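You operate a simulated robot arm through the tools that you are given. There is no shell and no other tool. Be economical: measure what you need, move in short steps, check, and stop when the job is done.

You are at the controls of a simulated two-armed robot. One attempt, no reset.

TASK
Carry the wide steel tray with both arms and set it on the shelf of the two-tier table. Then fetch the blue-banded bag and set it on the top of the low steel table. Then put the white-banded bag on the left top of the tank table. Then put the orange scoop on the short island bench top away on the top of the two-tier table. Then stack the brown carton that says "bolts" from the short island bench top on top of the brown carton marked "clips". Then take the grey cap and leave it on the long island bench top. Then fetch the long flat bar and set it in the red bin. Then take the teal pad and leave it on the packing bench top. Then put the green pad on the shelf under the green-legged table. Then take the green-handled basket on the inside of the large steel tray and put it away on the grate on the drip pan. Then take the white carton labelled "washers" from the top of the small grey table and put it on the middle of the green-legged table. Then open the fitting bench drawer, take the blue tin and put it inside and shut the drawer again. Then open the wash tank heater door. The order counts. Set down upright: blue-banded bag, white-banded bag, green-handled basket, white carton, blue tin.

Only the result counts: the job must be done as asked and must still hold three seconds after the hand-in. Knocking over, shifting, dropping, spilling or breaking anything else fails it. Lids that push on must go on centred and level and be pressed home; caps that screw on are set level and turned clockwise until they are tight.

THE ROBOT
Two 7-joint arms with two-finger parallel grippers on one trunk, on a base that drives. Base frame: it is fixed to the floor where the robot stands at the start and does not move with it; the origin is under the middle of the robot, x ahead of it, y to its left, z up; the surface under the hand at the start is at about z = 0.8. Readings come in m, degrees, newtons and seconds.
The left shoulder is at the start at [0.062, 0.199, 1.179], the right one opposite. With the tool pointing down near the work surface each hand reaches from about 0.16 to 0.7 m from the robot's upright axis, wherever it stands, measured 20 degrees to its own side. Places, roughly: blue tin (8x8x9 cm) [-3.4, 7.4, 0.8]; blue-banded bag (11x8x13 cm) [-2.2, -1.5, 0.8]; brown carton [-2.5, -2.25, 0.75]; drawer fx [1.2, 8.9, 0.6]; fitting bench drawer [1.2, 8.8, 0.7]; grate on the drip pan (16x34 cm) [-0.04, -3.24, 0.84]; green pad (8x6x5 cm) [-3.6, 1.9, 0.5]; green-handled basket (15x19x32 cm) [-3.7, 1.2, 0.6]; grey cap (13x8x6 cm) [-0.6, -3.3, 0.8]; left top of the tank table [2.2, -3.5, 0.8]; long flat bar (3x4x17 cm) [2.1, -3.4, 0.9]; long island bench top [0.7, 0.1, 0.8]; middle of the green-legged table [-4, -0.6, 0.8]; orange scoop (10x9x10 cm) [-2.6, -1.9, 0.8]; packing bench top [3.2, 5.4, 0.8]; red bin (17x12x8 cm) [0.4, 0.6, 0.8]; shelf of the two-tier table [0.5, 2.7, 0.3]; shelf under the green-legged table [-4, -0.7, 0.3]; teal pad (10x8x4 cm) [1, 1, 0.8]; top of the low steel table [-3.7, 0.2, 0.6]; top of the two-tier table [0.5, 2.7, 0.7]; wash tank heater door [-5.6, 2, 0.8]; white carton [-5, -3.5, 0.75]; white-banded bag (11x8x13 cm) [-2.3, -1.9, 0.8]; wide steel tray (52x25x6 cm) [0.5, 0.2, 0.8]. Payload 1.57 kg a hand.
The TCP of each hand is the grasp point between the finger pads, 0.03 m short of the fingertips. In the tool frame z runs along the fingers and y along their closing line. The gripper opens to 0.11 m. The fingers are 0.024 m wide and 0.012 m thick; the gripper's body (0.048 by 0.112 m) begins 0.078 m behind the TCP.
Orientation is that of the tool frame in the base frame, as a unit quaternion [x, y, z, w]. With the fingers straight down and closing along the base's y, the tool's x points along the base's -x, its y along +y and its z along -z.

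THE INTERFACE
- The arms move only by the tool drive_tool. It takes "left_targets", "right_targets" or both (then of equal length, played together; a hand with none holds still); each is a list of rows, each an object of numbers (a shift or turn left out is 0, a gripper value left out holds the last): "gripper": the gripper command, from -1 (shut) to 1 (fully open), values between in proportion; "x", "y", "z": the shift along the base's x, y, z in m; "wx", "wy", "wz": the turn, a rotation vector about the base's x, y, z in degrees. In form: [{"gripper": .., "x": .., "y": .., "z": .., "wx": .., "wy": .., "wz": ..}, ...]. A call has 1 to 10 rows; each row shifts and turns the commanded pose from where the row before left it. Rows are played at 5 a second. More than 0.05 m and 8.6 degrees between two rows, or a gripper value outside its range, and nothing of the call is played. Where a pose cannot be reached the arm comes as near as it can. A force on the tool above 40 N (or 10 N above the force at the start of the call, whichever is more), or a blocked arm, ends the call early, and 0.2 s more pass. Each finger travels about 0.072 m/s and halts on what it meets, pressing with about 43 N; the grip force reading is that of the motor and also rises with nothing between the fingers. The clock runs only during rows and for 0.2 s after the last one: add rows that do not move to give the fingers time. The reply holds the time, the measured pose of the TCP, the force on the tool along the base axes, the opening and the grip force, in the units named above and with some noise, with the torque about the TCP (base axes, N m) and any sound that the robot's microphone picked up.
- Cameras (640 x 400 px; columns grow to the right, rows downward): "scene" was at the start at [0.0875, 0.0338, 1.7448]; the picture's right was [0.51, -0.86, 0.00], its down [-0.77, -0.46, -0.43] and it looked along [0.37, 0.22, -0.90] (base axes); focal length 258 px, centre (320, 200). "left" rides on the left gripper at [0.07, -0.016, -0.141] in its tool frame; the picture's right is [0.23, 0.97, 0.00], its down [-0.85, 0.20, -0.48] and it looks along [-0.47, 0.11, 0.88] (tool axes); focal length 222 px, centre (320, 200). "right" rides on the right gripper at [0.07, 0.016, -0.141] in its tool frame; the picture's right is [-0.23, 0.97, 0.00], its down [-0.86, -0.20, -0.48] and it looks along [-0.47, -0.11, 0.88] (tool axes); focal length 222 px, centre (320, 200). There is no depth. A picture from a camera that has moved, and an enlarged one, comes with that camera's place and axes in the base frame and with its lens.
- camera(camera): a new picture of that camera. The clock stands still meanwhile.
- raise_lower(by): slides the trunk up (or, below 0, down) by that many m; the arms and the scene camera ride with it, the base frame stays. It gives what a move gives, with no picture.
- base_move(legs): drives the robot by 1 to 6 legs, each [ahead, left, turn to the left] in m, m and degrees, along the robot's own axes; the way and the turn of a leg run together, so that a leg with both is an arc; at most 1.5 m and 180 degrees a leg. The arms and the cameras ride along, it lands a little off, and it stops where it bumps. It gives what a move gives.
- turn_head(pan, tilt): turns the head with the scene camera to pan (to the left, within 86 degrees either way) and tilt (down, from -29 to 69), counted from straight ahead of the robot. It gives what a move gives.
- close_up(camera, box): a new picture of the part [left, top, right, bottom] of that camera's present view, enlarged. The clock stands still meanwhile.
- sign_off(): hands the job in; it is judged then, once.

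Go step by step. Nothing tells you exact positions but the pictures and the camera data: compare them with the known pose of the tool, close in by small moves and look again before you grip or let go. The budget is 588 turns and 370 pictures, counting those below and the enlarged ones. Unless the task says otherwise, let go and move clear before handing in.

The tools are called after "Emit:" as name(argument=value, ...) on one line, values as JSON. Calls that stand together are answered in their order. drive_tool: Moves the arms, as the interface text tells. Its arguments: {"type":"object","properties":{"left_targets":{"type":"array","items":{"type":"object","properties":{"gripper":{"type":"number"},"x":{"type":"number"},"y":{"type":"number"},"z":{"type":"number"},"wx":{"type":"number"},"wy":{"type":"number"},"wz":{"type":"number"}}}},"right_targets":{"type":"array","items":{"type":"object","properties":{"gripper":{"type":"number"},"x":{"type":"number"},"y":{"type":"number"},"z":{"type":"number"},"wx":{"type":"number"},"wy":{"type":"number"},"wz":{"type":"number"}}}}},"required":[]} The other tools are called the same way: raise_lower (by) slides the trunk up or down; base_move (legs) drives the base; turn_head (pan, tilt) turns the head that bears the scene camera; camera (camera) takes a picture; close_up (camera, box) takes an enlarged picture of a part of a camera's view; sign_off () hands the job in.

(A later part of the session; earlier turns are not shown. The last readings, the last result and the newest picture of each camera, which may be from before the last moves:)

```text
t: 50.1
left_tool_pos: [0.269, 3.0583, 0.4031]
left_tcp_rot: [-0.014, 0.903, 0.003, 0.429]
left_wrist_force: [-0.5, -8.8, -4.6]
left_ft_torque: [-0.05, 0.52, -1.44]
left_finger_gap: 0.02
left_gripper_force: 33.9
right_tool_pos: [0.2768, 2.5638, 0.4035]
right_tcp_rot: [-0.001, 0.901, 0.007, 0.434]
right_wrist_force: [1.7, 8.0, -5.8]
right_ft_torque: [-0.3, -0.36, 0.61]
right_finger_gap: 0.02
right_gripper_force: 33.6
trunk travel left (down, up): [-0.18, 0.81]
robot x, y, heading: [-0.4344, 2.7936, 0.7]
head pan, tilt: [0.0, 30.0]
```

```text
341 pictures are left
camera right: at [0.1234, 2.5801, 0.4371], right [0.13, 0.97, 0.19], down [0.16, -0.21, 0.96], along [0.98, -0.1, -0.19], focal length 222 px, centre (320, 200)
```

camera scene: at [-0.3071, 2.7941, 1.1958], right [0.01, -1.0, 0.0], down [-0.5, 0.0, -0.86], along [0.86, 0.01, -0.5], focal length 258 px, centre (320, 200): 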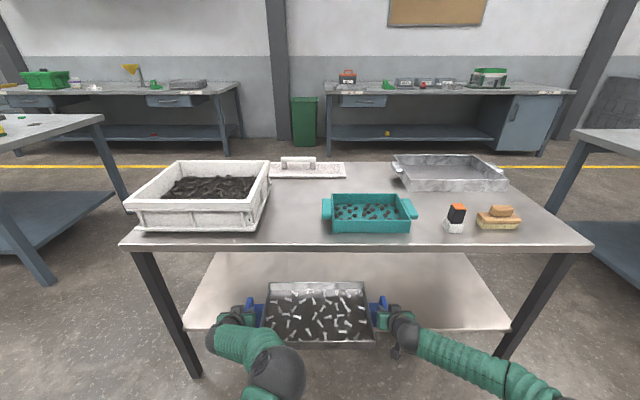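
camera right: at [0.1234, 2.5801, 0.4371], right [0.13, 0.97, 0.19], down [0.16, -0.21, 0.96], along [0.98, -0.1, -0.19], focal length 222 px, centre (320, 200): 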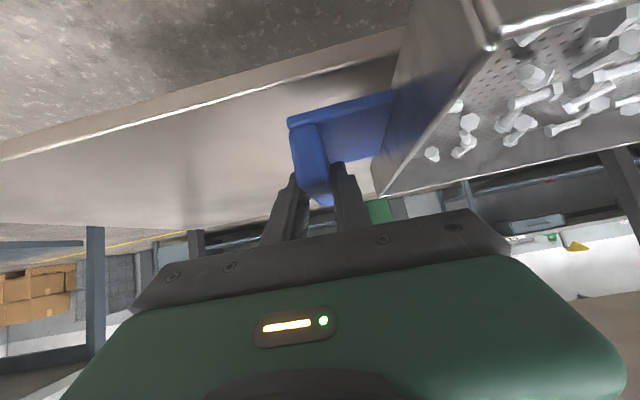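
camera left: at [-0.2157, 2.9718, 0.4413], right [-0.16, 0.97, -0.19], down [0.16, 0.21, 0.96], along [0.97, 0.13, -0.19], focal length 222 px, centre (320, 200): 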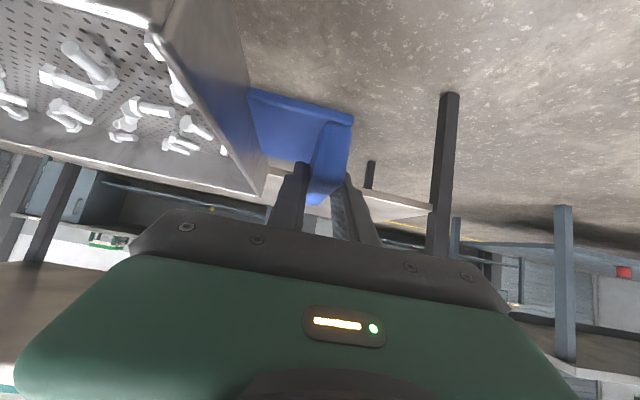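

Emit:
base_move(legs=[[0.2, 0, -0.5]])

Emit:
camera(camera="scene")

Emit:
camera(camera="right")

```text
t: 51.7
left_tool_pos: [0.4775, 3.0542, 0.4061]
left_tcp_rot: [-0.011, 0.903, 0.0, 0.429]
left_wrist_force: [-2.3, -25.9, -3.6]
left_ft_torque: [-0.03, 0.75, -1.5]
left_finger_gap: 0.0201
left_gripper_force: 34.1
right_tool_pos: [0.4795, 2.5596, 0.4065]
right_tcp_rot: [0.002, 0.901, 0.007, 0.435]
right_wrist_force: [3.2, 25.2, -5.9]
right_ft_torque: [-0.62, -0.59, 0.06]
right_finger_gap: 0.0199
right_gripper_force: 33.9
trunk travel left (down, up): [-0.18, 0.81]
robot x, y, heading: [-0.231, 2.7971, -0.2]
head pan, tilt: [0.0, 30.0]
```

```text
340 pictures are left
camera scene: at [-0.101, 2.7934, 1.1961], right [0.0, -1.0, 0.0], down [-0.5, 0.0, -0.86], along [0.86, 0.0, -0.5], focal length 258 px, centre (320, 200)
```

scene: 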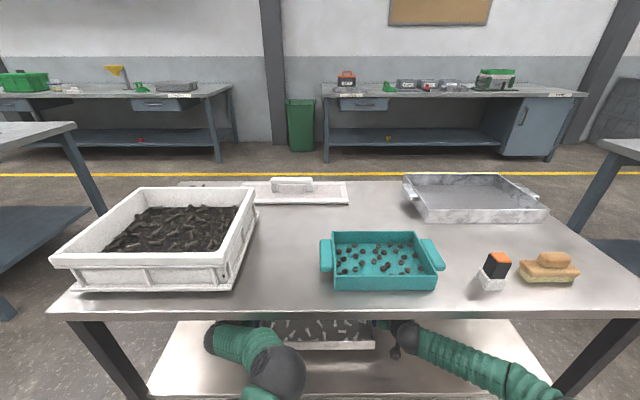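

```text
339 pictures are left
camera right: at [0.3262, 2.5764, 0.4389], right [0.14, 0.97, 0.19], down [0.16, -0.21, 0.96], along [0.98, -0.1, -0.18], focal length 222 px, centre (320, 200)
```

right: 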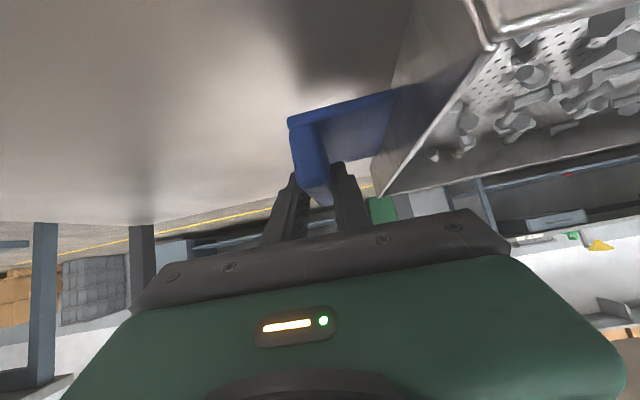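

Emit:
raise_lower(by=-0.045)

Emit:
drive_tool(left_targets=[{"z": -0.004, "y": -0.001}, {"z": -0.004, "y": -0.001}, {}], right_targets=[{"z": -0.004, "y": 0.001}, {"z": -0.004, "y": 0.001}, {}])

Emit:
camera(camera="left")

```text
t: 52.6
left_tool_pos: [0.4773, 3.0575, 0.3704]
left_tcp_rot: [-0.014, 0.899, -0.001, 0.438]
left_wrist_force: [-3.2, -10.8, 16.1]
left_ft_torque: [-0.09, -1.3, -1.48]
left_finger_gap: 0.0203
left_gripper_force: 34.4
right_tool_pos: [0.4795, 2.5636, 0.3696]
right_tcp_rot: [-0.001, 0.897, 0.009, 0.441]
right_wrist_force: [6.7, 22.2, 17.9]
right_ft_torque: [-0.51, -1.07, -0.58]
right_finger_gap: 0.0201
right_gripper_force: 34.2
trunk travel left (down, up): [-0.135, 0.855]
robot x, y, heading: [-0.2298, 2.7956, -0.1]
head pan, tilt: [0.0, 30.0]
```

```text
t: 53.4
left_tool_pos: [0.4754, 3.0564, 0.3686]
left_tcp_rot: [-0.016, 0.897, -0.001, 0.441]
left_wrist_force: [7.4, 2.2, 31.5]
left_ft_torque: [-0.07, -0.19, -1.49]
left_finger_gap: 0.0208
left_gripper_force: 34.3
right_tool_pos: [0.4777, 2.5617, 0.3645]
right_tcp_rot: [0.002, 0.897, 0.008, 0.442]
right_wrist_force: [6.7, 11.2, 31.5]
right_ft_torque: [-0.79, -0.28, 0.03]
right_finger_gap: 0.0202
right_gripper_force: 34.1
trunk travel left (down, up): [-0.135, 0.855]
robot x, y, heading: [-0.2283, 2.797, -0.2]
head pan, tilt: [0.0, 30.0]
```

```text
338 pictures are left
camera left: at [0.3218, 3.0363, 0.3993], right [-0.17, 0.97, -0.2], down [0.14, 0.22, 0.97], along [0.98, 0.13, -0.17], focal length 222 px, centre (320, 200)
```

left: 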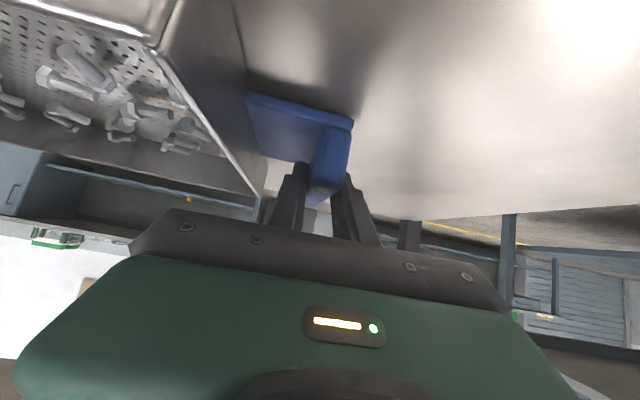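

The tray rests on the shelf (contact force up). I unload, release a little, lift fingers clear and back out.

Emit:
drive_tool(left_targets=[{"z": 0.003}, {"z": 0.003}, {"gripper": -0.5}, {"gripper": -0.25}, {}], right_targets=[{"z": 0.003}, {"z": 0.003}, {"gripper": -0.5}, {"gripper": -0.25}, {}])

Emit:
drive_tool(left_targets=[{"z": 0.015}, {"z": 0.02}, {"z": 0.02}, {}], right_targets=[{"z": 0.015}, {"z": 0.02}, {"z": 0.02}, {}])

Emit:
camera(camera="left")

Emit:
camera(camera="right")

```text
t: 54.6
left_tool_pos: [0.4724, 3.0593, 0.3606]
left_tcp_rot: [-0.017, 0.903, 0.003, 0.43]
left_wrist_force: [-0.5, 0.6, 1.1]
left_ft_torque: [-0.05, -0.01, -0.07]
left_finger_gap: 0.0414
left_gripper_force: 0.7
right_tool_pos: [0.479, 2.5629, 0.3595]
right_tcp_rot: [0.002, 0.9, 0.007, 0.436]
right_wrist_force: [-1.8, -0.9, 3.7]
right_ft_torque: [0.04, -0.07, 0.01]
right_finger_gap: 0.0397
right_gripper_force: 0.0
trunk travel left (down, up): [-0.135, 0.855]
robot x, y, heading: [-0.2279, 2.7973, -0.2]
head pan, tilt: [0.0, 30.0]
```

```text
t: 55.6
left_tool_pos: [0.4713, 3.0622, 0.4137]
left_tcp_rot: [-0.017, 0.903, 0.003, 0.43]
left_wrist_force: [-0.3, 0.8, 0.9]
left_ft_torque: [-0.01, 0.0, 0.01]
left_finger_gap: 0.0411
left_gripper_force: 0.1
right_tool_pos: [0.4783, 2.5644, 0.4147]
right_tcp_rot: [0.002, 0.9, 0.007, 0.436]
right_wrist_force: [0.4, 0.2, 0.1]
right_ft_torque: [-0.03, 0.0, 0.01]
right_finger_gap: 0.0413
right_gripper_force: 0.0
trunk travel left (down, up): [-0.135, 0.855]
robot x, y, heading: [-0.2293, 2.7959, -0.2]
head pan, tilt: [0.0, 30.0]
```

```text
337 pictures are left
camera left: at [0.3193, 3.0401, 0.4485], right [-0.18, 0.97, -0.18], down [0.16, 0.21, 0.96], along [0.97, 0.14, -0.19], focal length 222 px, centre (320, 200)
```

left: 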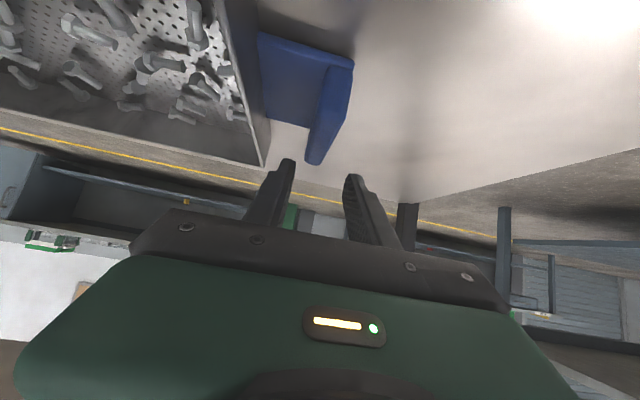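

```text
336 pictures are left
camera right: at [0.3248, 2.5805, 0.4476], right [0.14, 0.97, 0.19], down [0.15, -0.21, 0.96], along [0.98, -0.1, -0.18], focal length 222 px, centre (320, 200)
```

right: 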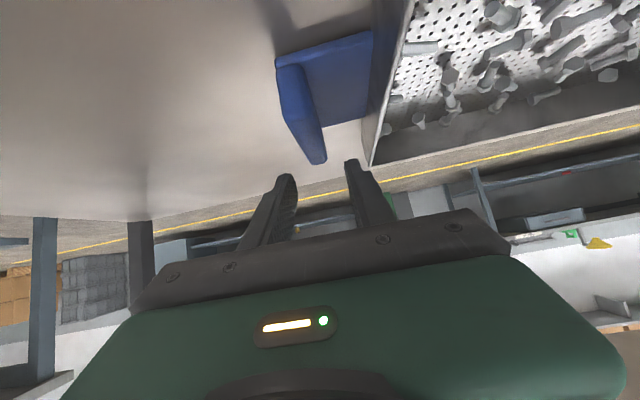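

The tray is placed and the fingers are clear. Back out and restore the arms.

Emit:
base_move(legs=[[-0.58, 0, 0.2]])

Emit:
raise_lower(by=0.4)

Emit:
raise_lower(by=0.25)

Emit:
drive_tool(left_targets=[{"wy": 8.5, "x": -0.04}, {"wy": 8.5, "x": -0.04}, {"wy": 8.5, "x": -0.04}, {"wy": 8.5, "x": -0.04}, {"wy": 8.5, "x": -0.03}, {"wy": 8.5}, {}], right_targets=[{"wy": 8.5, "x": -0.04}, {"wy": 8.5, "x": -0.04}, {"wy": 8.5, "x": -0.04}, {"wy": 8.5, "x": -0.04}, {"wy": 8.5, "x": -0.03}, {"wy": 8.5}, {}])

Emit:
turn_head(pan=0, tilt=20)

Emit:
camera(camera="scene")

```text
t: 58.9
left_tool_pos: [-0.1151, 3.0656, 0.4165]
left_tcp_rot: [-0.021, 0.902, 0.004, 0.432]
left_wrist_force: [1.1, -0.3, -0.7]
left_ft_torque: [0.02, 0.02, 0.03]
left_finger_gap: 0.041
left_gripper_force: 0.0
right_tool_pos: [-0.1048, 2.5692, 0.4146]
right_tcp_rot: [-0.001, 0.9, 0.008, 0.437]
right_wrist_force: [-0.7, 0.1, 0.5]
right_ft_torque: [-0.02, 0.0, -0.04]
right_finger_gap: 0.0412
right_gripper_force: 0.2
trunk travel left (down, up): [-0.135, 0.855]
robot x, y, heading: [-0.819, 2.7922, 0.4]
head pan, tilt: [0.0, 30.0]
```

```text
t: 62.8
left_tool_pos: [-0.1156, 3.0705, 0.8184]
left_tcp_rot: [-0.026, 0.902, 0.007, 0.432]
left_wrist_force: [-0.4, -0.8, -0.9]
left_ft_torque: [0.02, -0.01, 0.01]
left_finger_gap: 0.0415
left_gripper_force: 0.0
right_tool_pos: [-0.1053, 2.5677, 0.8168]
right_tcp_rot: [-0.001, 0.899, 0.008, 0.438]
right_wrist_force: [0.3, 0.4, 0.5]
right_ft_torque: [0.0, 0.0, 0.01]
right_finger_gap: 0.0412
right_gripper_force: 0.1
trunk travel left (down, up): [-0.535, 0.455]
robot x, y, heading: [-0.8148, 2.7961, 0.3]
head pan, tilt: [0.0, 30.0]
```

```text
t: 65.3
left_tool_pos: [-0.1162, 3.0709, 1.068]
left_tcp_rot: [-0.025, 0.902, 0.007, 0.432]
left_wrist_force: [0.5, 0.8, -0.2]
left_ft_torque: [0.01, -0.01, 0.0]
left_finger_gap: 0.0412
left_gripper_force: 0.1
right_tool_pos: [-0.1054, 2.5686, 1.0657]
right_tcp_rot: [-0.002, 0.899, 0.009, 0.437]
right_wrist_force: [0.4, -0.4, -0.5]
right_ft_torque: [0.01, -0.02, -0.03]
right_finger_gap: 0.0414
right_gripper_force: 0.1
trunk travel left (down, up): [-0.785, 0.205]
robot x, y, heading: [-0.8167, 2.7968, 0.2]
head pan, tilt: [0.0, 30.0]
```

```text
t: 66.9
left_tool_pos: [-0.306, 3.0647, 1.0689]
left_tcp_rot: [-0.018, 1.0, 0.012, 0.001]
left_wrist_force: [-0.5, -0.5, 0.6]
left_ft_torque: [-0.02, 0.0, 0.02]
left_finger_gap: 0.0411
left_gripper_force: 0.0
right_tool_pos: [-0.2957, 2.5688, 1.0652]
right_tcp_rot: [0.002, 1.0, 0.007, 0.007]
right_wrist_force: [-0.8, -1.4, -0.1]
right_ft_torque: [0.0, 0.01, 0.04]
right_finger_gap: 0.0412
right_gripper_force: 0.1
trunk travel left (down, up): [-0.785, 0.205]
robot x, y, heading: [-0.8132, 2.7919, 0.3]
head pan, tilt: [0.0, 30.0]
```

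```text
t: 67.7
left_tool_pos: [-0.308, 3.0638, 1.0676]
left_tcp_rot: [-0.017, 1.0, 0.013, 0.003]
left_wrist_force: [-0.9, 0.2, 0.2]
left_ft_torque: [0.0, -0.01, 0.02]
left_finger_gap: 0.0415
left_gripper_force: 0.0
right_tool_pos: [-0.2956, 2.5685, 1.0656]
right_tcp_rot: [0.002, 1.0, 0.008, 0.007]
right_wrist_force: [0.5, -0.4, -0.3]
right_ft_torque: [0.0, -0.01, 0.01]
right_finger_gap: 0.0415
right_gripper_force: 0.0
trunk travel left (down, up): [-0.785, 0.205]
robot x, y, heading: [-0.8156, 2.7937, 0.3]
head pan, tilt: [0.0, 20.0]
```

```text
335 pictures are left
camera scene: at [-0.6861, 2.7935, 1.8174], right [0.01, -1.0, 0.0], down [-0.34, 0.0, -0.94], along [0.94, 0.01, -0.34], focal length 258 px, centre (320, 200)
```

scene: 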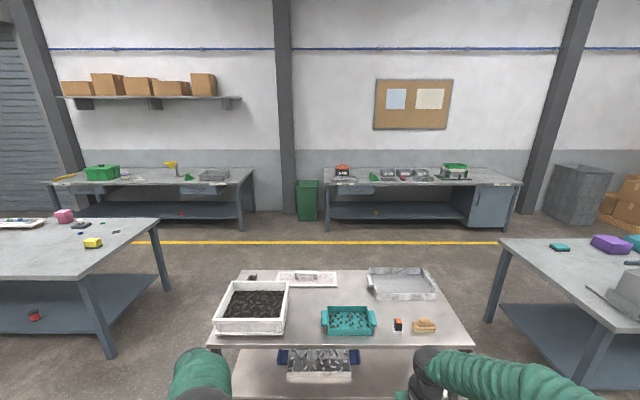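

Next I head back past the long bench and look around to the south-west, where the bags are.

Emit:
base_move(legs=[[0, -1.3, 0], [0, -1.2, 0], [0, 0, -120]])

Emit:
camera(camera="scene")

Emit:
turn_head(pan=-70, tilt=20)

Emit:
camera(camera="scene")

```text
t: 84.9
left_tool_pos: [-0.8272, -0.2555, 1.068]
left_tcp_rot: [0.873, 0.488, 0.004, 0.012]
left_wrist_force: [0.8, 0.3, 0.5]
left_ft_torque: [0.0, -0.01, -0.04]
left_finger_gap: 0.0412
left_gripper_force: 0.1
right_tool_pos: [-1.2464, 0.0084, 1.0666]
right_tcp_rot: [0.882, 0.471, -0.003, 0.012]
right_wrist_force: [-0.8, 0.0, -0.1]
right_ft_torque: [0.01, -0.01, -0.02]
right_finger_gap: 0.0411
right_gripper_force: 0.0
trunk travel left (down, up): [-0.785, 0.205]
robot x, y, heading: [-0.7691, 0.3187, -123.3]
head pan, tilt: [0.0, 20.0]
```

```text
334 pictures are left
camera scene: at [-0.8401, 0.2106, 1.8174], right [-0.84, 0.55, 0.0], down [0.19, 0.29, -0.94], along [-0.51, -0.79, -0.34], focal length 258 px, centre (320, 200)
```

scene: 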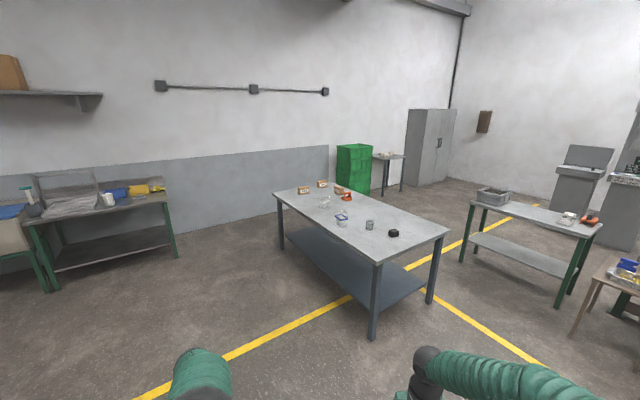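

```text
t: 86.3
left_tool_pos: [-0.8272, -0.2551, 1.0691]
left_tcp_rot: [0.873, 0.488, 0.002, 0.013]
left_wrist_force: [0.1, 0.0, 0.7]
left_ft_torque: [-0.03, -0.01, -0.02]
left_finger_gap: 0.0415
left_gripper_force: 0.1
right_tool_pos: [-1.2444, 0.0086, 1.0677]
right_tcp_rot: [0.882, 0.471, -0.003, 0.011]
right_wrist_force: [0.4, 0.0, 0.2]
right_ft_torque: [-0.02, -0.02, -0.01]
right_finger_gap: 0.0413
right_gripper_force: 0.1
trunk travel left (down, up): [-0.785, 0.205]
robot x, y, heading: [-0.7716, 0.3177, -123.2]
head pan, tilt: [-70.0, 20.0]
```

```text
333 pictures are left
camera scene: at [-0.8803, 0.3101, 1.8175], right [0.23, 0.97, 0.0], down [0.33, -0.08, -0.94], along [-0.91, 0.21, -0.34], focal length 258 px, centre (320, 200)
```

scene: 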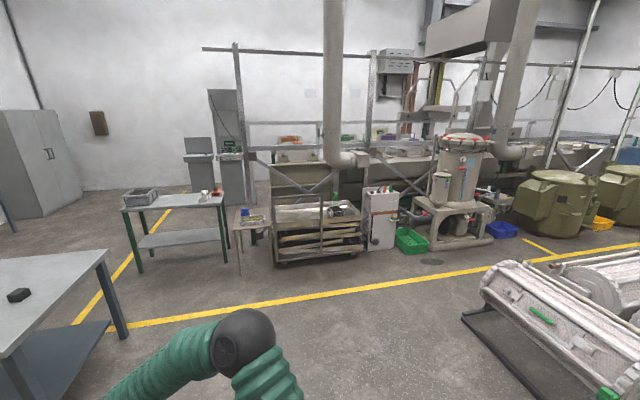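

Emit:
turn_head(pan=8, tilt=20)

Emit:
close_up(camera="scene", box=[280, 140, 480, 265])

```text
t: 87.8
left_tool_pos: [-0.8257, -0.2534, 1.0694]
left_tcp_rot: [0.873, 0.488, 0.004, 0.012]
left_wrist_force: [0.3, 0.6, -0.1]
left_ft_torque: [0.02, 0.02, -0.01]
left_finger_gap: 0.0413
left_gripper_force: 0.0
right_tool_pos: [-1.2471, 0.01, 1.0666]
right_tcp_rot: [0.882, 0.47, -0.003, 0.012]
right_wrist_force: [-0.2, 0.1, 0.5]
right_ft_torque: [-0.04, -0.02, 0.03]
right_finger_gap: 0.0414
right_gripper_force: 0.1
trunk travel left (down, up): [-0.785, 0.205]
robot x, y, heading: [-0.7713, 0.3239, -123.1]
head pan, tilt: [8.0, 20.0]
```

```text
3.20 times, centred on (380, 202) of scene
camera zoom: at [-0.8291, 0.2046, 1.8174], right [-0.9, 0.43, 0.0], down [0.15, 0.31, -0.94], along [-0.4, -0.85, -0.34], focal length 824 px, centre (128, 192)
```

zoom: 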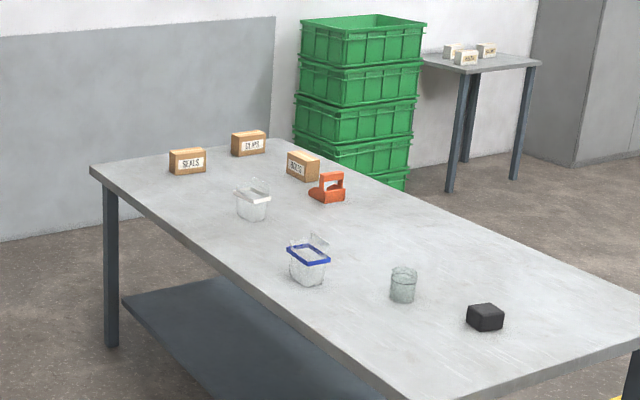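

The short island bench spans x -2.86…-2.01, y -2.69…-0.87, with bags, scoop and cartons on it. I drive to its east side facing west.

Emit:
base_move(legs=[[1.0, 0.2, 0], [0.95, 0.15, 0], [0, 0, -57]])

Emit:
turn_head(pan=0, tilt=45)

Emit:
camera(camera="scene")

```text
t: 100.2
left_tool_pos: [-2.0323, -1.7806, 1.0686]
left_tcp_rot: [1.0, 0.016, -0.003, 0.012]
left_wrist_force: [0.1, -0.2, -0.6]
left_ft_torque: [0.01, 0.04, -0.03]
left_finger_gap: 0.0415
left_gripper_force: 0.1
right_tool_pos: [-2.0435, -1.2848, 1.0668]
right_tcp_rot: [1.0, -0.003, -0.009, 0.007]
right_wrist_force: [-0.4, 0.1, -0.2]
right_ft_torque: [-0.02, -0.02, -0.01]
right_finger_gap: 0.0417
right_gripper_force: 0.0
trunk travel left (down, up): [-0.785, 0.205]
robot x, y, heading: [-1.5228, -1.5096, -179.8]
head pan, tilt: [8.0, 20.0]
```

```text
t: 101.1
left_tool_pos: [-2.0306, -1.779, 1.0688]
left_tcp_rot: [1.0, 0.016, -0.004, 0.013]
left_wrist_force: [0.1, -0.2, 0.0]
left_ft_torque: [0.01, 0.01, 0.0]
left_finger_gap: 0.0413
left_gripper_force: 0.0
right_tool_pos: [-2.0397, -1.2833, 1.0685]
right_tcp_rot: [1.0, -0.004, -0.01, 0.008]
right_wrist_force: [0.3, -0.4, 0.1]
right_ft_torque: [-0.01, -0.03, 0.0]
right_finger_gap: 0.0413
right_gripper_force: 0.1
trunk travel left (down, up): [-0.785, 0.205]
robot x, y, heading: [-1.5278, -1.5102, -179.9]
head pan, tilt: [0.0, 45.0]
```

```text
331 pictures are left
camera scene: at [-1.6379, -1.5107, 1.7788], right [0.0, 1.0, 0.0], down [0.71, 0.0, -0.71], along [-0.71, 0.0, -0.71], focal length 258 px, centre (320, 200)
```

scene: 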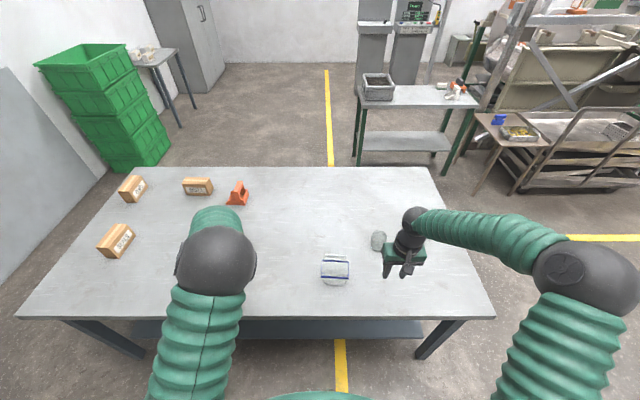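

Emit:
close_up(camera="scene", box=[280, 220, 440, 320])

Emit:
camera(camera="right")

```text
4.00 times, centred on (360, 270) of scene
camera zoom: at [-1.6379, -1.5107, 1.7788], right [0.0, 1.0, 0.0], down [0.71, 0.0, -0.71], along [-0.71, 0.0, -0.71], focal length 1030 px, centre (160, -80)
```

zoom: 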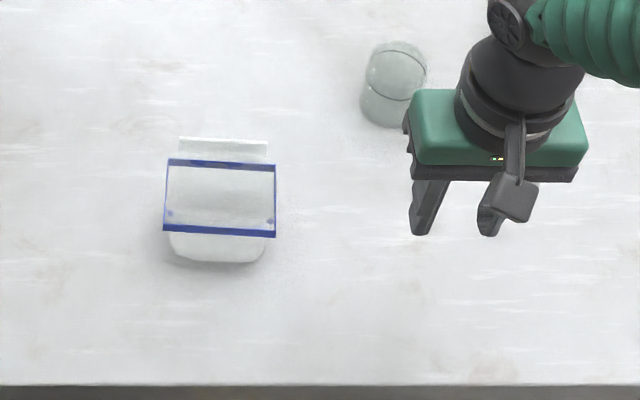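

```text
329 pictures are left
camera right: at [-1.9674, -1.2972, 1.2084], right [-0.23, -0.97, 0.02], down [-0.84, 0.21, 0.49], along [-0.48, 0.1, -0.87], focal length 222 px, centre (320, 200)
```

right: 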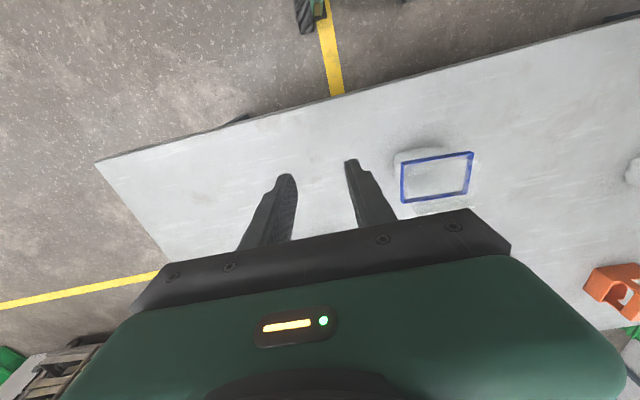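

Emit:
close_up(camera="right", box=[380, 130, 500, 205])

Emit:
close_up(camera="scene", box=[305, 240, 369, 290])

```text
5.33 times, centred on (440, 168) of right
camera zoom: at [-1.9674, -1.2972, 1.2084], right [-0.23, -0.97, 0.02], down [-0.84, 0.21, 0.49], along [-0.48, 0.1, -0.87], focal length 1185 px, centre (-320, 373)
```

zoom: 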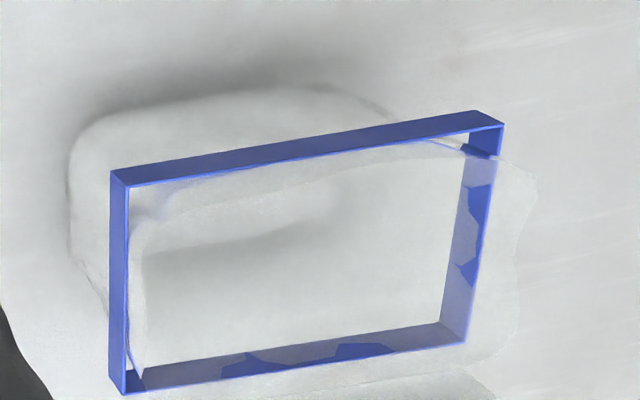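

```text
8.00 times, centred on (337, 265) of scene
camera zoom: at [-1.6379, -1.5107, 1.7788], right [0.0, 1.0, 0.0], down [0.71, 0.0, -0.71], along [-0.71, 0.0, -0.71], focal length 2061 px, centre (184, -320)
```

zoom: 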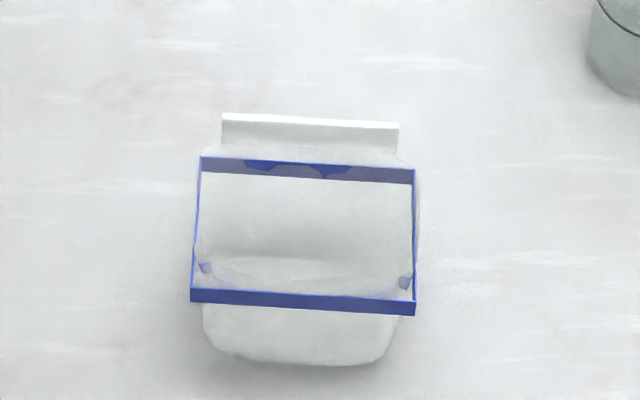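

The bag is a body with a blue band (centre about (-2.163,-1.453), z≈.87) and a top seal at z≈.93. I'll grip across its 8 cm depth with the right hand, turning it 90°.

Emit:
drive_tool(right_targets=[{"x": -0.0123, "y": -0.0172, "wz": 8.5, "gripper": 1}, {"x": -0.0123, "y": -0.0172, "wz": 8.5}, {"x": -0.0123, "y": -0.0172, "wz": 8.5}, {"x": -0.0123, "y": -0.0172, "wz": 8.5}, {"x": -0.0123, "y": -0.0172, "wz": 8.5}, {"x": -0.0123, "y": -0.0172, "wz": 8.5}, {"x": -0.0123, "y": -0.0172, "wz": 8.5}, {"x": -0.0123, "y": -0.0172, "wz": 8.5}, {"x": -0.0123, "y": -0.0172, "wz": 8.5}, {"x": -0.0123, "y": -0.0172, "wz": 8.5}])

Emit:
camera(camera="right")

Emit:
camera(camera="scene")

```text
t: 103.3
left_tool_pos: [-2.0321, -1.7817, 1.0693]
left_tcp_rot: [1.0, 0.016, -0.003, 0.012]
left_wrist_force: [-0.4, 0.0, -0.2]
left_ft_torque: [0.02, 0.01, 0.0]
left_finger_gap: 0.0411
left_gripper_force: 0.0
right_tool_pos: [-2.1647, -1.4569, 1.0669]
right_tcp_rot: [0.739, 0.673, -0.001, 0.014]
right_wrist_force: [0.0, -0.1, -0.3]
right_ft_torque: [0.01, -0.03, -0.01]
right_finger_gap: 0.1098
right_gripper_force: 0.1
trunk travel left (down, up): [-0.785, 0.205]
robot x, y, heading: [-1.5231, -1.5122, -179.8]
head pan, tilt: [0.0, 45.0]
```

```text
326 pictures are left
camera right: at [-2.1441, -1.3853, 1.2079], right [0.95, -0.32, 0.02], down [-0.29, -0.82, 0.49], along [-0.14, -0.47, -0.87], focal length 222 px, centre (320, 200)
```

right: 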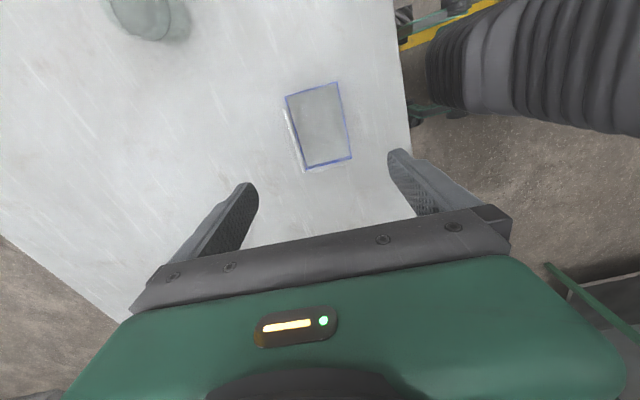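

```text
325 pictures are left
camera scene: at [-1.6399, -1.5137, 1.7786], right [0.0, 1.0, 0.0], down [0.71, 0.0, -0.7], along [-0.7, 0.0, -0.71], focal length 258 px, centre (320, 200)
```

scene: 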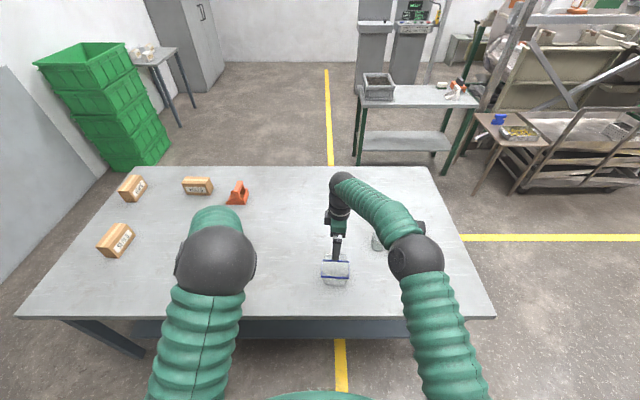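

Emit:
drive_tool(right_targets=[{"x": 0.001, "y": 0.005, "z": -0.045}, {"z": -0.045}, {"z": -0.04}, {}])

Emit:
camera(camera="right")

Emit:
close_up(camera="scene", box=[290, 190, 390, 290])

```text
t: 104.3
left_tool_pos: [-2.0311, -1.7818, 1.0706]
left_tcp_rot: [1.0, 0.016, -0.004, 0.012]
left_wrist_force: [-0.2, -0.7, 0.2]
left_ft_torque: [0.01, 0.01, 0.01]
left_finger_gap: 0.0414
left_gripper_force: 0.1
right_tool_pos: [-2.1644, -1.4507, 0.9394]
right_tcp_rot: [0.74, 0.673, -0.002, 0.012]
right_wrist_force: [0.0, -0.7, 0.4]
right_ft_torque: [0.02, 0.03, -0.01]
right_finger_gap: 0.1102
right_gripper_force: 0.0
trunk travel left (down, up): [-0.785, 0.205]
robot x, y, heading: [-1.5231, -1.5137, -180.0]
head pan, tilt: [0.0, 45.0]
```

```text
324 pictures are left
camera right: at [-2.1424, -1.3792, 1.0781], right [0.95, -0.32, 0.02], down [-0.29, -0.82, 0.49], along [-0.14, -0.47, -0.87], focal length 222 px, centre (320, 200)
```

right: 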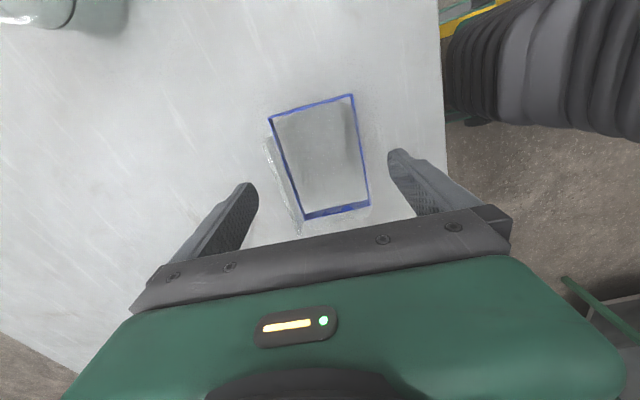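

```text
4.00 times, centred on (340, 240) of scene
camera zoom: at [-1.6383, -1.5124, 1.7788], right [0.0, 1.0, 0.0], down [0.71, 0.0, -0.71], along [-0.71, 0.0, -0.71], focal length 1030 px, centre (240, 40)
```

zoom: 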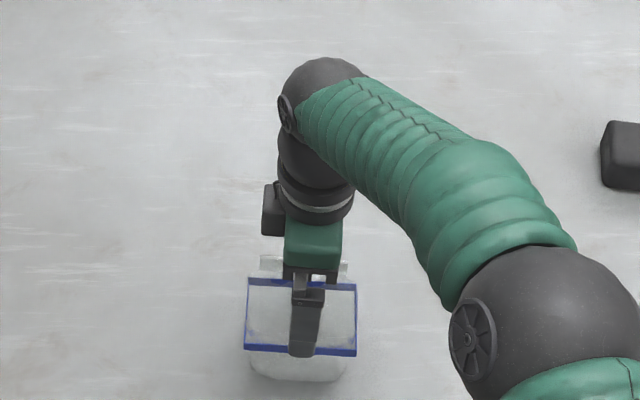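

Emit:
drive_tool(right_targets=[{"x": 0.003, "y": 0.001, "z": -0.035}, {"z": -0.03}, {}])

Emit:
drive_tool(right_targets=[{"gripper": 0.4}, {"gripper": 0.0}, {"gripper": -0.5}, {}, {}])

Emit:
camera(camera="right")

```text
t: 105.1
left_tool_pos: [-2.0306, -1.7816, 1.0698]
left_tcp_rot: [1.0, 0.016, -0.005, 0.013]
left_wrist_force: [-0.1, -1.0, -0.8]
left_ft_torque: [-0.03, -0.02, 0.0]
left_finger_gap: 0.0414
left_gripper_force: 0.1
right_tool_pos: [-2.1619, -1.4499, 0.8729]
right_tcp_rot: [0.74, 0.673, -0.001, 0.012]
right_wrist_force: [-0.1, -0.5, 0.5]
right_ft_torque: [-0.03, -0.03, -0.04]
right_finger_gap: 0.1102
right_gripper_force: 0.0
trunk travel left (down, up): [-0.785, 0.205]
robot x, y, heading: [-1.5264, -1.508, -179.8]
head pan, tilt: [0.0, 45.0]
```

```text
t: 106.3
left_tool_pos: [-2.0312, -1.782, 1.0695]
left_tcp_rot: [1.0, 0.016, -0.004, 0.012]
left_wrist_force: [0.7, 0.3, 0.3]
left_ft_torque: [-0.02, -0.02, -0.02]
left_finger_gap: 0.0412
left_gripper_force: 0.1
right_tool_pos: [-2.1618, -1.4521, 0.871]
right_tcp_rot: [0.74, 0.673, -0.001, 0.013]
right_wrist_force: [0.7, 0.3, -0.3]
right_ft_torque: [0.03, 0.01, 0.02]
right_finger_gap: 0.0738
right_gripper_force: 42.8
trunk travel left (down, up): [-0.785, 0.205]
robot x, y, heading: [-1.5228, -1.5085, -179.9]
head pan, tilt: [0.0, 45.0]
```

```text
322 pictures are left
camera right: at [-2.1409, -1.3804, 1.0126], right [0.95, -0.32, 0.02], down [-0.29, -0.82, 0.49], along [-0.14, -0.47, -0.87], focal length 222 px, centre (320, 200)
```

right: 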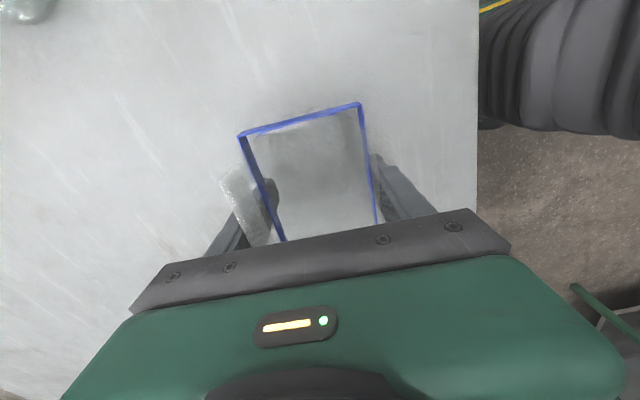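

Emit:
drive_tool(right_targets=[{"z": 0.02}, {"z": 0.04}, {"z": 0.045}, {"z": 0.045}, {}])

Emit:
camera(camera="right")

Emit:
camera(camera="scene")

```text
t: 107.5
left_tool_pos: [-2.0317, -1.7802, 1.0699]
left_tcp_rot: [1.0, 0.016, -0.005, 0.012]
left_wrist_force: [0.6, -0.5, -0.1]
left_ft_torque: [-0.04, -0.01, -0.03]
left_finger_gap: 0.0414
left_gripper_force: 0.1
right_tool_pos: [-2.1617, -1.4534, 1.0244]
right_tcp_rot: [0.739, 0.674, 0.0, 0.014]
right_wrist_force: [-0.5, 0.2, 0.2]
right_ft_torque: [-0.02, -0.06, -0.01]
right_finger_gap: 0.0736
right_gripper_force: 43.1
trunk travel left (down, up): [-0.785, 0.205]
robot x, y, heading: [-1.5227, -1.5098, -179.8]
head pan, tilt: [0.0, 45.0]
```

```text
321 pictures are left
camera right: at [-2.1401, -1.3815, 1.1643], right [0.95, -0.32, 0.02], down [-0.29, -0.82, 0.49], along [-0.14, -0.47, -0.87], focal length 222 px, centre (320, 200)
```

right: 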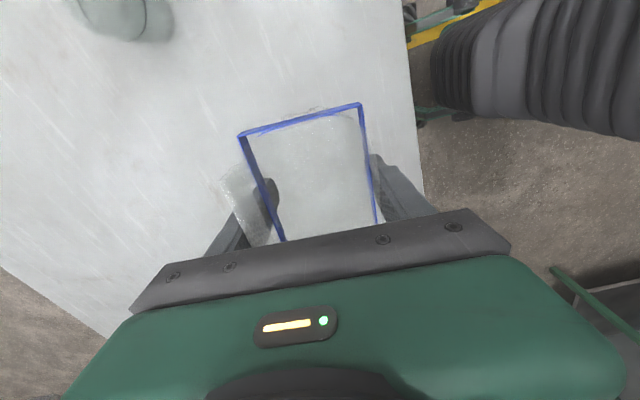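

```text
320 pictures are left
camera scene: at [-1.6393, -1.5124, 1.7787], right [0.0, 1.0, 0.0], down [0.71, 0.0, -0.7], along [-0.7, 0.0, -0.71], focal length 258 px, centre (320, 200)
```

scene: 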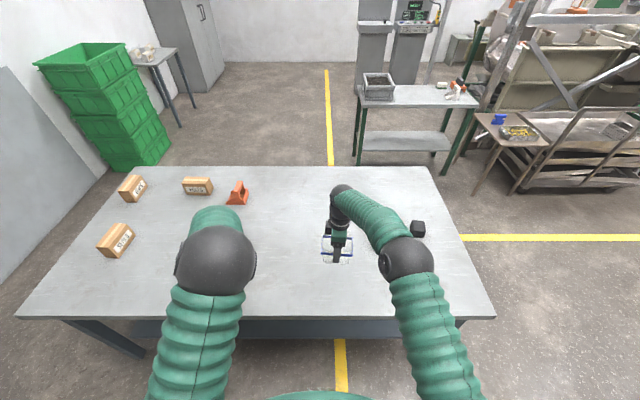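

The bag is held and very light. I back away, strafe north and approach the low steel table from the east.

Emit:
base_move(legs=[[-0.4, 0, 0], [0, -1.0, 0], [0, -0.7, 0], [1.0, 0, 0]])

Emit:
turn_head(pan=0, tilt=30)

Emit:
camera(camera="scene")

```text
t: 123.0
left_tool_pos: [-2.6292, -0.098, 1.0707]
left_tcp_rot: [1.0, 0.012, -0.004, 0.012]
left_wrist_force: [-0.4, 0.2, -0.2]
left_ft_torque: [-0.04, -0.02, -0.02]
left_finger_gap: 0.0413
left_gripper_force: 0.2
right_tool_pos: [-2.7576, 0.2321, 1.0254]
right_tcp_rot: [0.741, 0.671, -0.001, 0.013]
right_wrist_force: [0.4, 0.9, 0.2]
right_ft_torque: [-0.02, 0.0, 0.01]
right_finger_gap: 0.0738
right_gripper_force: 42.9
trunk travel left (down, up): [-0.785, 0.205]
robot x, y, heading: [-2.1213, 0.1673, 179.9]
head pan, tilt: [0.0, 45.0]
```

```text
t: 123.8
left_tool_pos: [-2.6285, -0.0971, 1.0709]
left_tcp_rot: [1.0, 0.012, -0.005, 0.012]
left_wrist_force: [-1.1, -0.5, 0.3]
left_ft_torque: [0.03, 0.0, 0.03]
left_finger_gap: 0.0413
left_gripper_force: 0.1
right_tool_pos: [-2.7569, 0.2314, 1.0241]
right_tcp_rot: [0.742, 0.67, -0.002, 0.013]
right_wrist_force: [0.9, 0.0, -0.1]
right_ft_torque: [0.0, 0.0, -0.02]
right_finger_gap: 0.0739
right_gripper_force: 43.9
trunk travel left (down, up): [-0.785, 0.205]
robot x, y, heading: [-2.1202, 0.169, 179.9]
head pan, tilt: [0.0, 30.0]
```

```text
319 pictures are left
camera scene: at [-2.2461, 0.169, 1.8012], right [0.0, 1.0, 0.0], down [0.5, 0.0, -0.86], along [-0.86, 0.0, -0.5], focal length 258 px, centre (320, 200)
```

scene: 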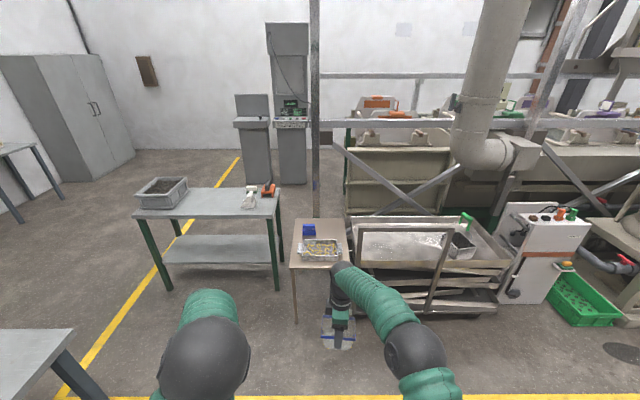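

Emit:
close_up(camera="scene", box=[270, 200, 370, 280])

```text
5.00 times, centred on (320, 240) of scene
camera zoom: at [-2.2461, 0.169, 1.8012], right [0.0, 1.0, 0.0], down [0.5, 0.0, -0.86], along [-0.86, 0.0, -0.5], focal length 1288 px, centre (320, 0)
```

zoom: 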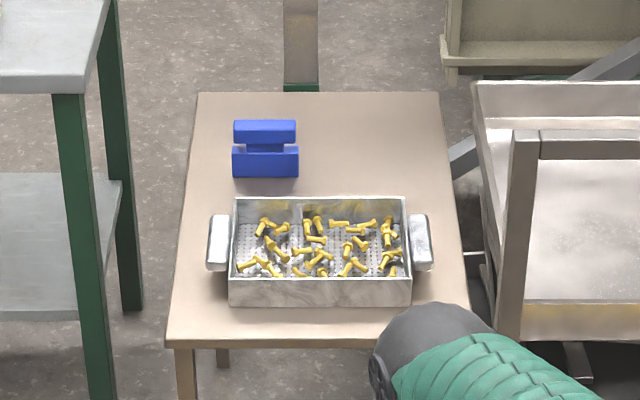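

Free space on the low table's far right, about (-3.87, 0.25). I tuck the left hand up so it clears the green-legged table, then drive up.

Emit:
drive_tool(left_targets=[{"x": 0.02, "z": 0.04}, {"x": 0.02, "z": 0.04}, {"x": 0.02, "z": 0.04}, {"x": 0.02, "z": 0.04}, {"x": 0.02, "z": 0.04}, {"x": 0.02, "z": 0.04}])

Emit:
base_move(legs=[[1.0, 0.06, 0.1]])

Emit:
camera(camera="scene")

```text
t: 125.2
left_tool_pos: [-2.506, -0.098, 1.3119]
left_tcp_rot: [1.0, 0.013, -0.006, 0.012]
left_wrist_force: [0.1, -0.1, 0.2]
left_ft_torque: [-0.03, 0.03, -0.02]
left_finger_gap: 0.0411
left_gripper_force: 0.1
right_tool_pos: [-2.7549, 0.2314, 1.026]
right_tcp_rot: [0.742, 0.67, -0.002, 0.011]
right_wrist_force: [0.4, -0.3, 0.1]
right_ft_torque: [0.02, 0.0, -0.02]
right_finger_gap: 0.0736
right_gripper_force: 42.9
trunk travel left (down, up): [-0.785, 0.205]
robot x, y, heading: [-2.1199, 0.1705, 179.8]
head pan, tilt: [0.0, 30.0]
```

```text
t: 130.3
left_tool_pos: [-3.5012, -0.1586, 1.3097]
left_tcp_rot: [1.0, 0.016, -0.006, 0.012]
left_wrist_force: [0.2, -0.6, 0.2]
left_ft_torque: [0.02, -0.01, 0.0]
left_finger_gap: 0.0411
left_gripper_force: 0.0
right_tool_pos: [-3.7517, 0.1681, 1.0258]
right_tcp_rot: [0.74, 0.673, -0.002, 0.011]
right_wrist_force: [-0.2, 0.1, -0.1]
right_ft_torque: [0.0, -0.01, 0.0]
right_finger_gap: 0.0736
right_gripper_force: 42.6
trunk travel left (down, up): [-0.785, 0.205]
robot x, y, heading: [-3.1169, 0.1103, -179.9]
head pan, tilt: [0.0, 30.0]
```

```text
317 pictures are left
camera scene: at [-3.239, 0.1091, 1.8015], right [0.0, 1.0, 0.0], down [0.5, 0.0, -0.87], along [-0.87, 0.0, -0.5], focal length 258 px, centre (320, 200)
```

scene: 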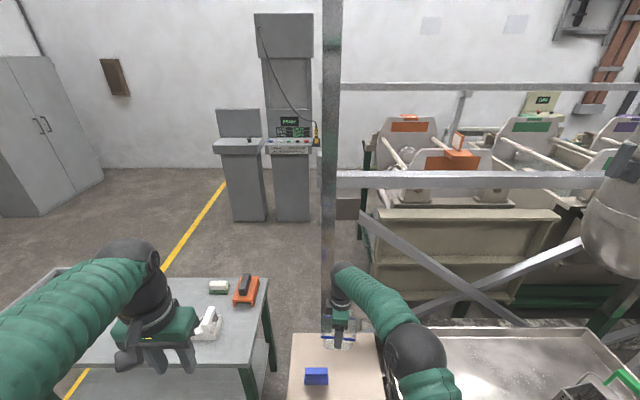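

Emit:
drive_tool(right_targets=[{"x": -0.027, "y": 0.0205}, {"x": -0.027, "y": 0.0205}, {"x": -0.027, "y": 0.0205}, {"x": -0.027, "y": 0.0205}, {}])

Emit:
raise_lower(by=-0.2)

Emit:
turn_head(pan=-5, tilt=60)

Emit:
camera(camera="scene")

Emit:
camera(camera="right")

```text
t: 131.5
left_tool_pos: [-3.5015, -0.1588, 1.3099]
left_tcp_rot: [1.0, 0.016, -0.006, 0.013]
left_wrist_force: [-0.8, 0.0, 0.6]
left_ft_torque: [0.0, 0.01, -0.03]
left_finger_gap: 0.0411
left_gripper_force: 0.0
right_tool_pos: [-3.7989, 0.2541, 1.0228]
right_tcp_rot: [0.74, 0.673, -0.001, 0.012]
right_wrist_force: [0.4, 0.6, -0.7]
right_ft_torque: [-0.03, 0.01, 0.02]
right_finger_gap: 0.0737
right_gripper_force: 43.6
right hand out of reach, approached as far as the arm can: row 2, 3, 4
trunk travel left (down, up): [-0.785, 0.205]
robot x, y, heading: [-3.1194, 0.1093, -179.8]
head pan, tilt: [0.0, 30.0]
```

```text
t: 133.7
left_tool_pos: [-3.5005, -0.1594, 1.111]
left_tcp_rot: [1.0, 0.015, -0.006, 0.013]
left_wrist_force: [0.1, -0.3, -0.7]
left_ft_torque: [-0.01, -0.01, -0.02]
left_finger_gap: 0.0414
left_gripper_force: 0.0
right_tool_pos: [-3.7978, 0.2527, 0.824]
right_tcp_rot: [0.74, 0.673, -0.003, 0.011]
right_wrist_force: [-0.3, -0.9, -0.4]
right_ft_torque: [-0.01, -0.01, 0.02]
right_finger_gap: 0.0738
right_gripper_force: 42.8
trunk travel left (down, up): [-0.585, 0.405]
robot x, y, heading: [-3.1158, 0.1108, -180.0]
head pan, tilt: [0.0, 30.0]
```

```text
t: 134.7
left_tool_pos: [-3.4993, -0.1572, 1.1091]
left_tcp_rot: [1.0, 0.016, -0.006, 0.012]
left_wrist_force: [-0.7, -0.4, 0.0]
left_ft_torque: [-0.03, -0.02, -0.02]
left_finger_gap: 0.0414
left_gripper_force: 0.0
right_tool_pos: [-3.799, 0.2545, 0.823]
right_tcp_rot: [0.739, 0.673, -0.001, 0.012]
right_wrist_force: [0.2, 0.2, -0.9]
right_ft_torque: [-0.01, 0.0, -0.03]
right_finger_gap: 0.0734
right_gripper_force: 43.3
trunk travel left (down, up): [-0.585, 0.405]
robot x, y, heading: [-3.119, 0.1105, -179.9]
head pan, tilt: [-5.0, 60.0]
```

```text
316 pictures are left
camera scene: at [-3.2163, 0.1154, 1.5594], right [0.08, 1.0, 0.0], down [0.86, -0.07, -0.5], along [-0.5, 0.04, -0.87], focal length 258 px, centre (320, 200)
```

scene: 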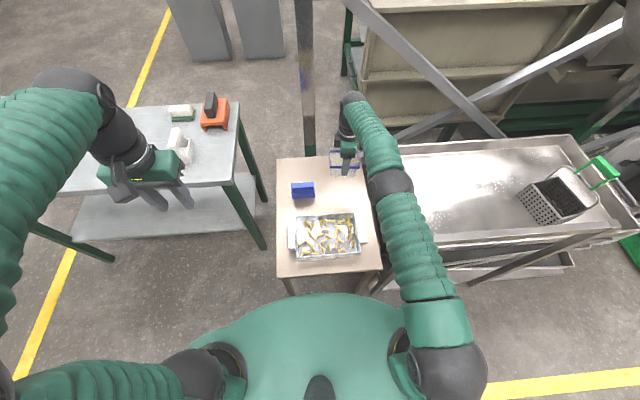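

```text
315 pictures are left
camera right: at [-3.7768, 0.3249, 0.9639], right [0.95, -0.32, 0.02], down [-0.28, -0.82, 0.49], along [-0.14, -0.47, -0.87], focal length 222 px, centre (320, 200)
```

right: 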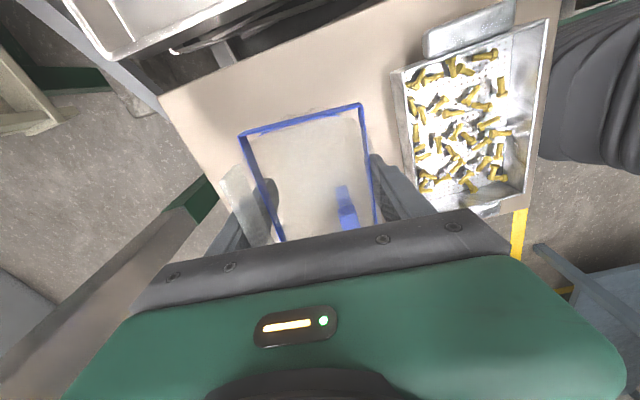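

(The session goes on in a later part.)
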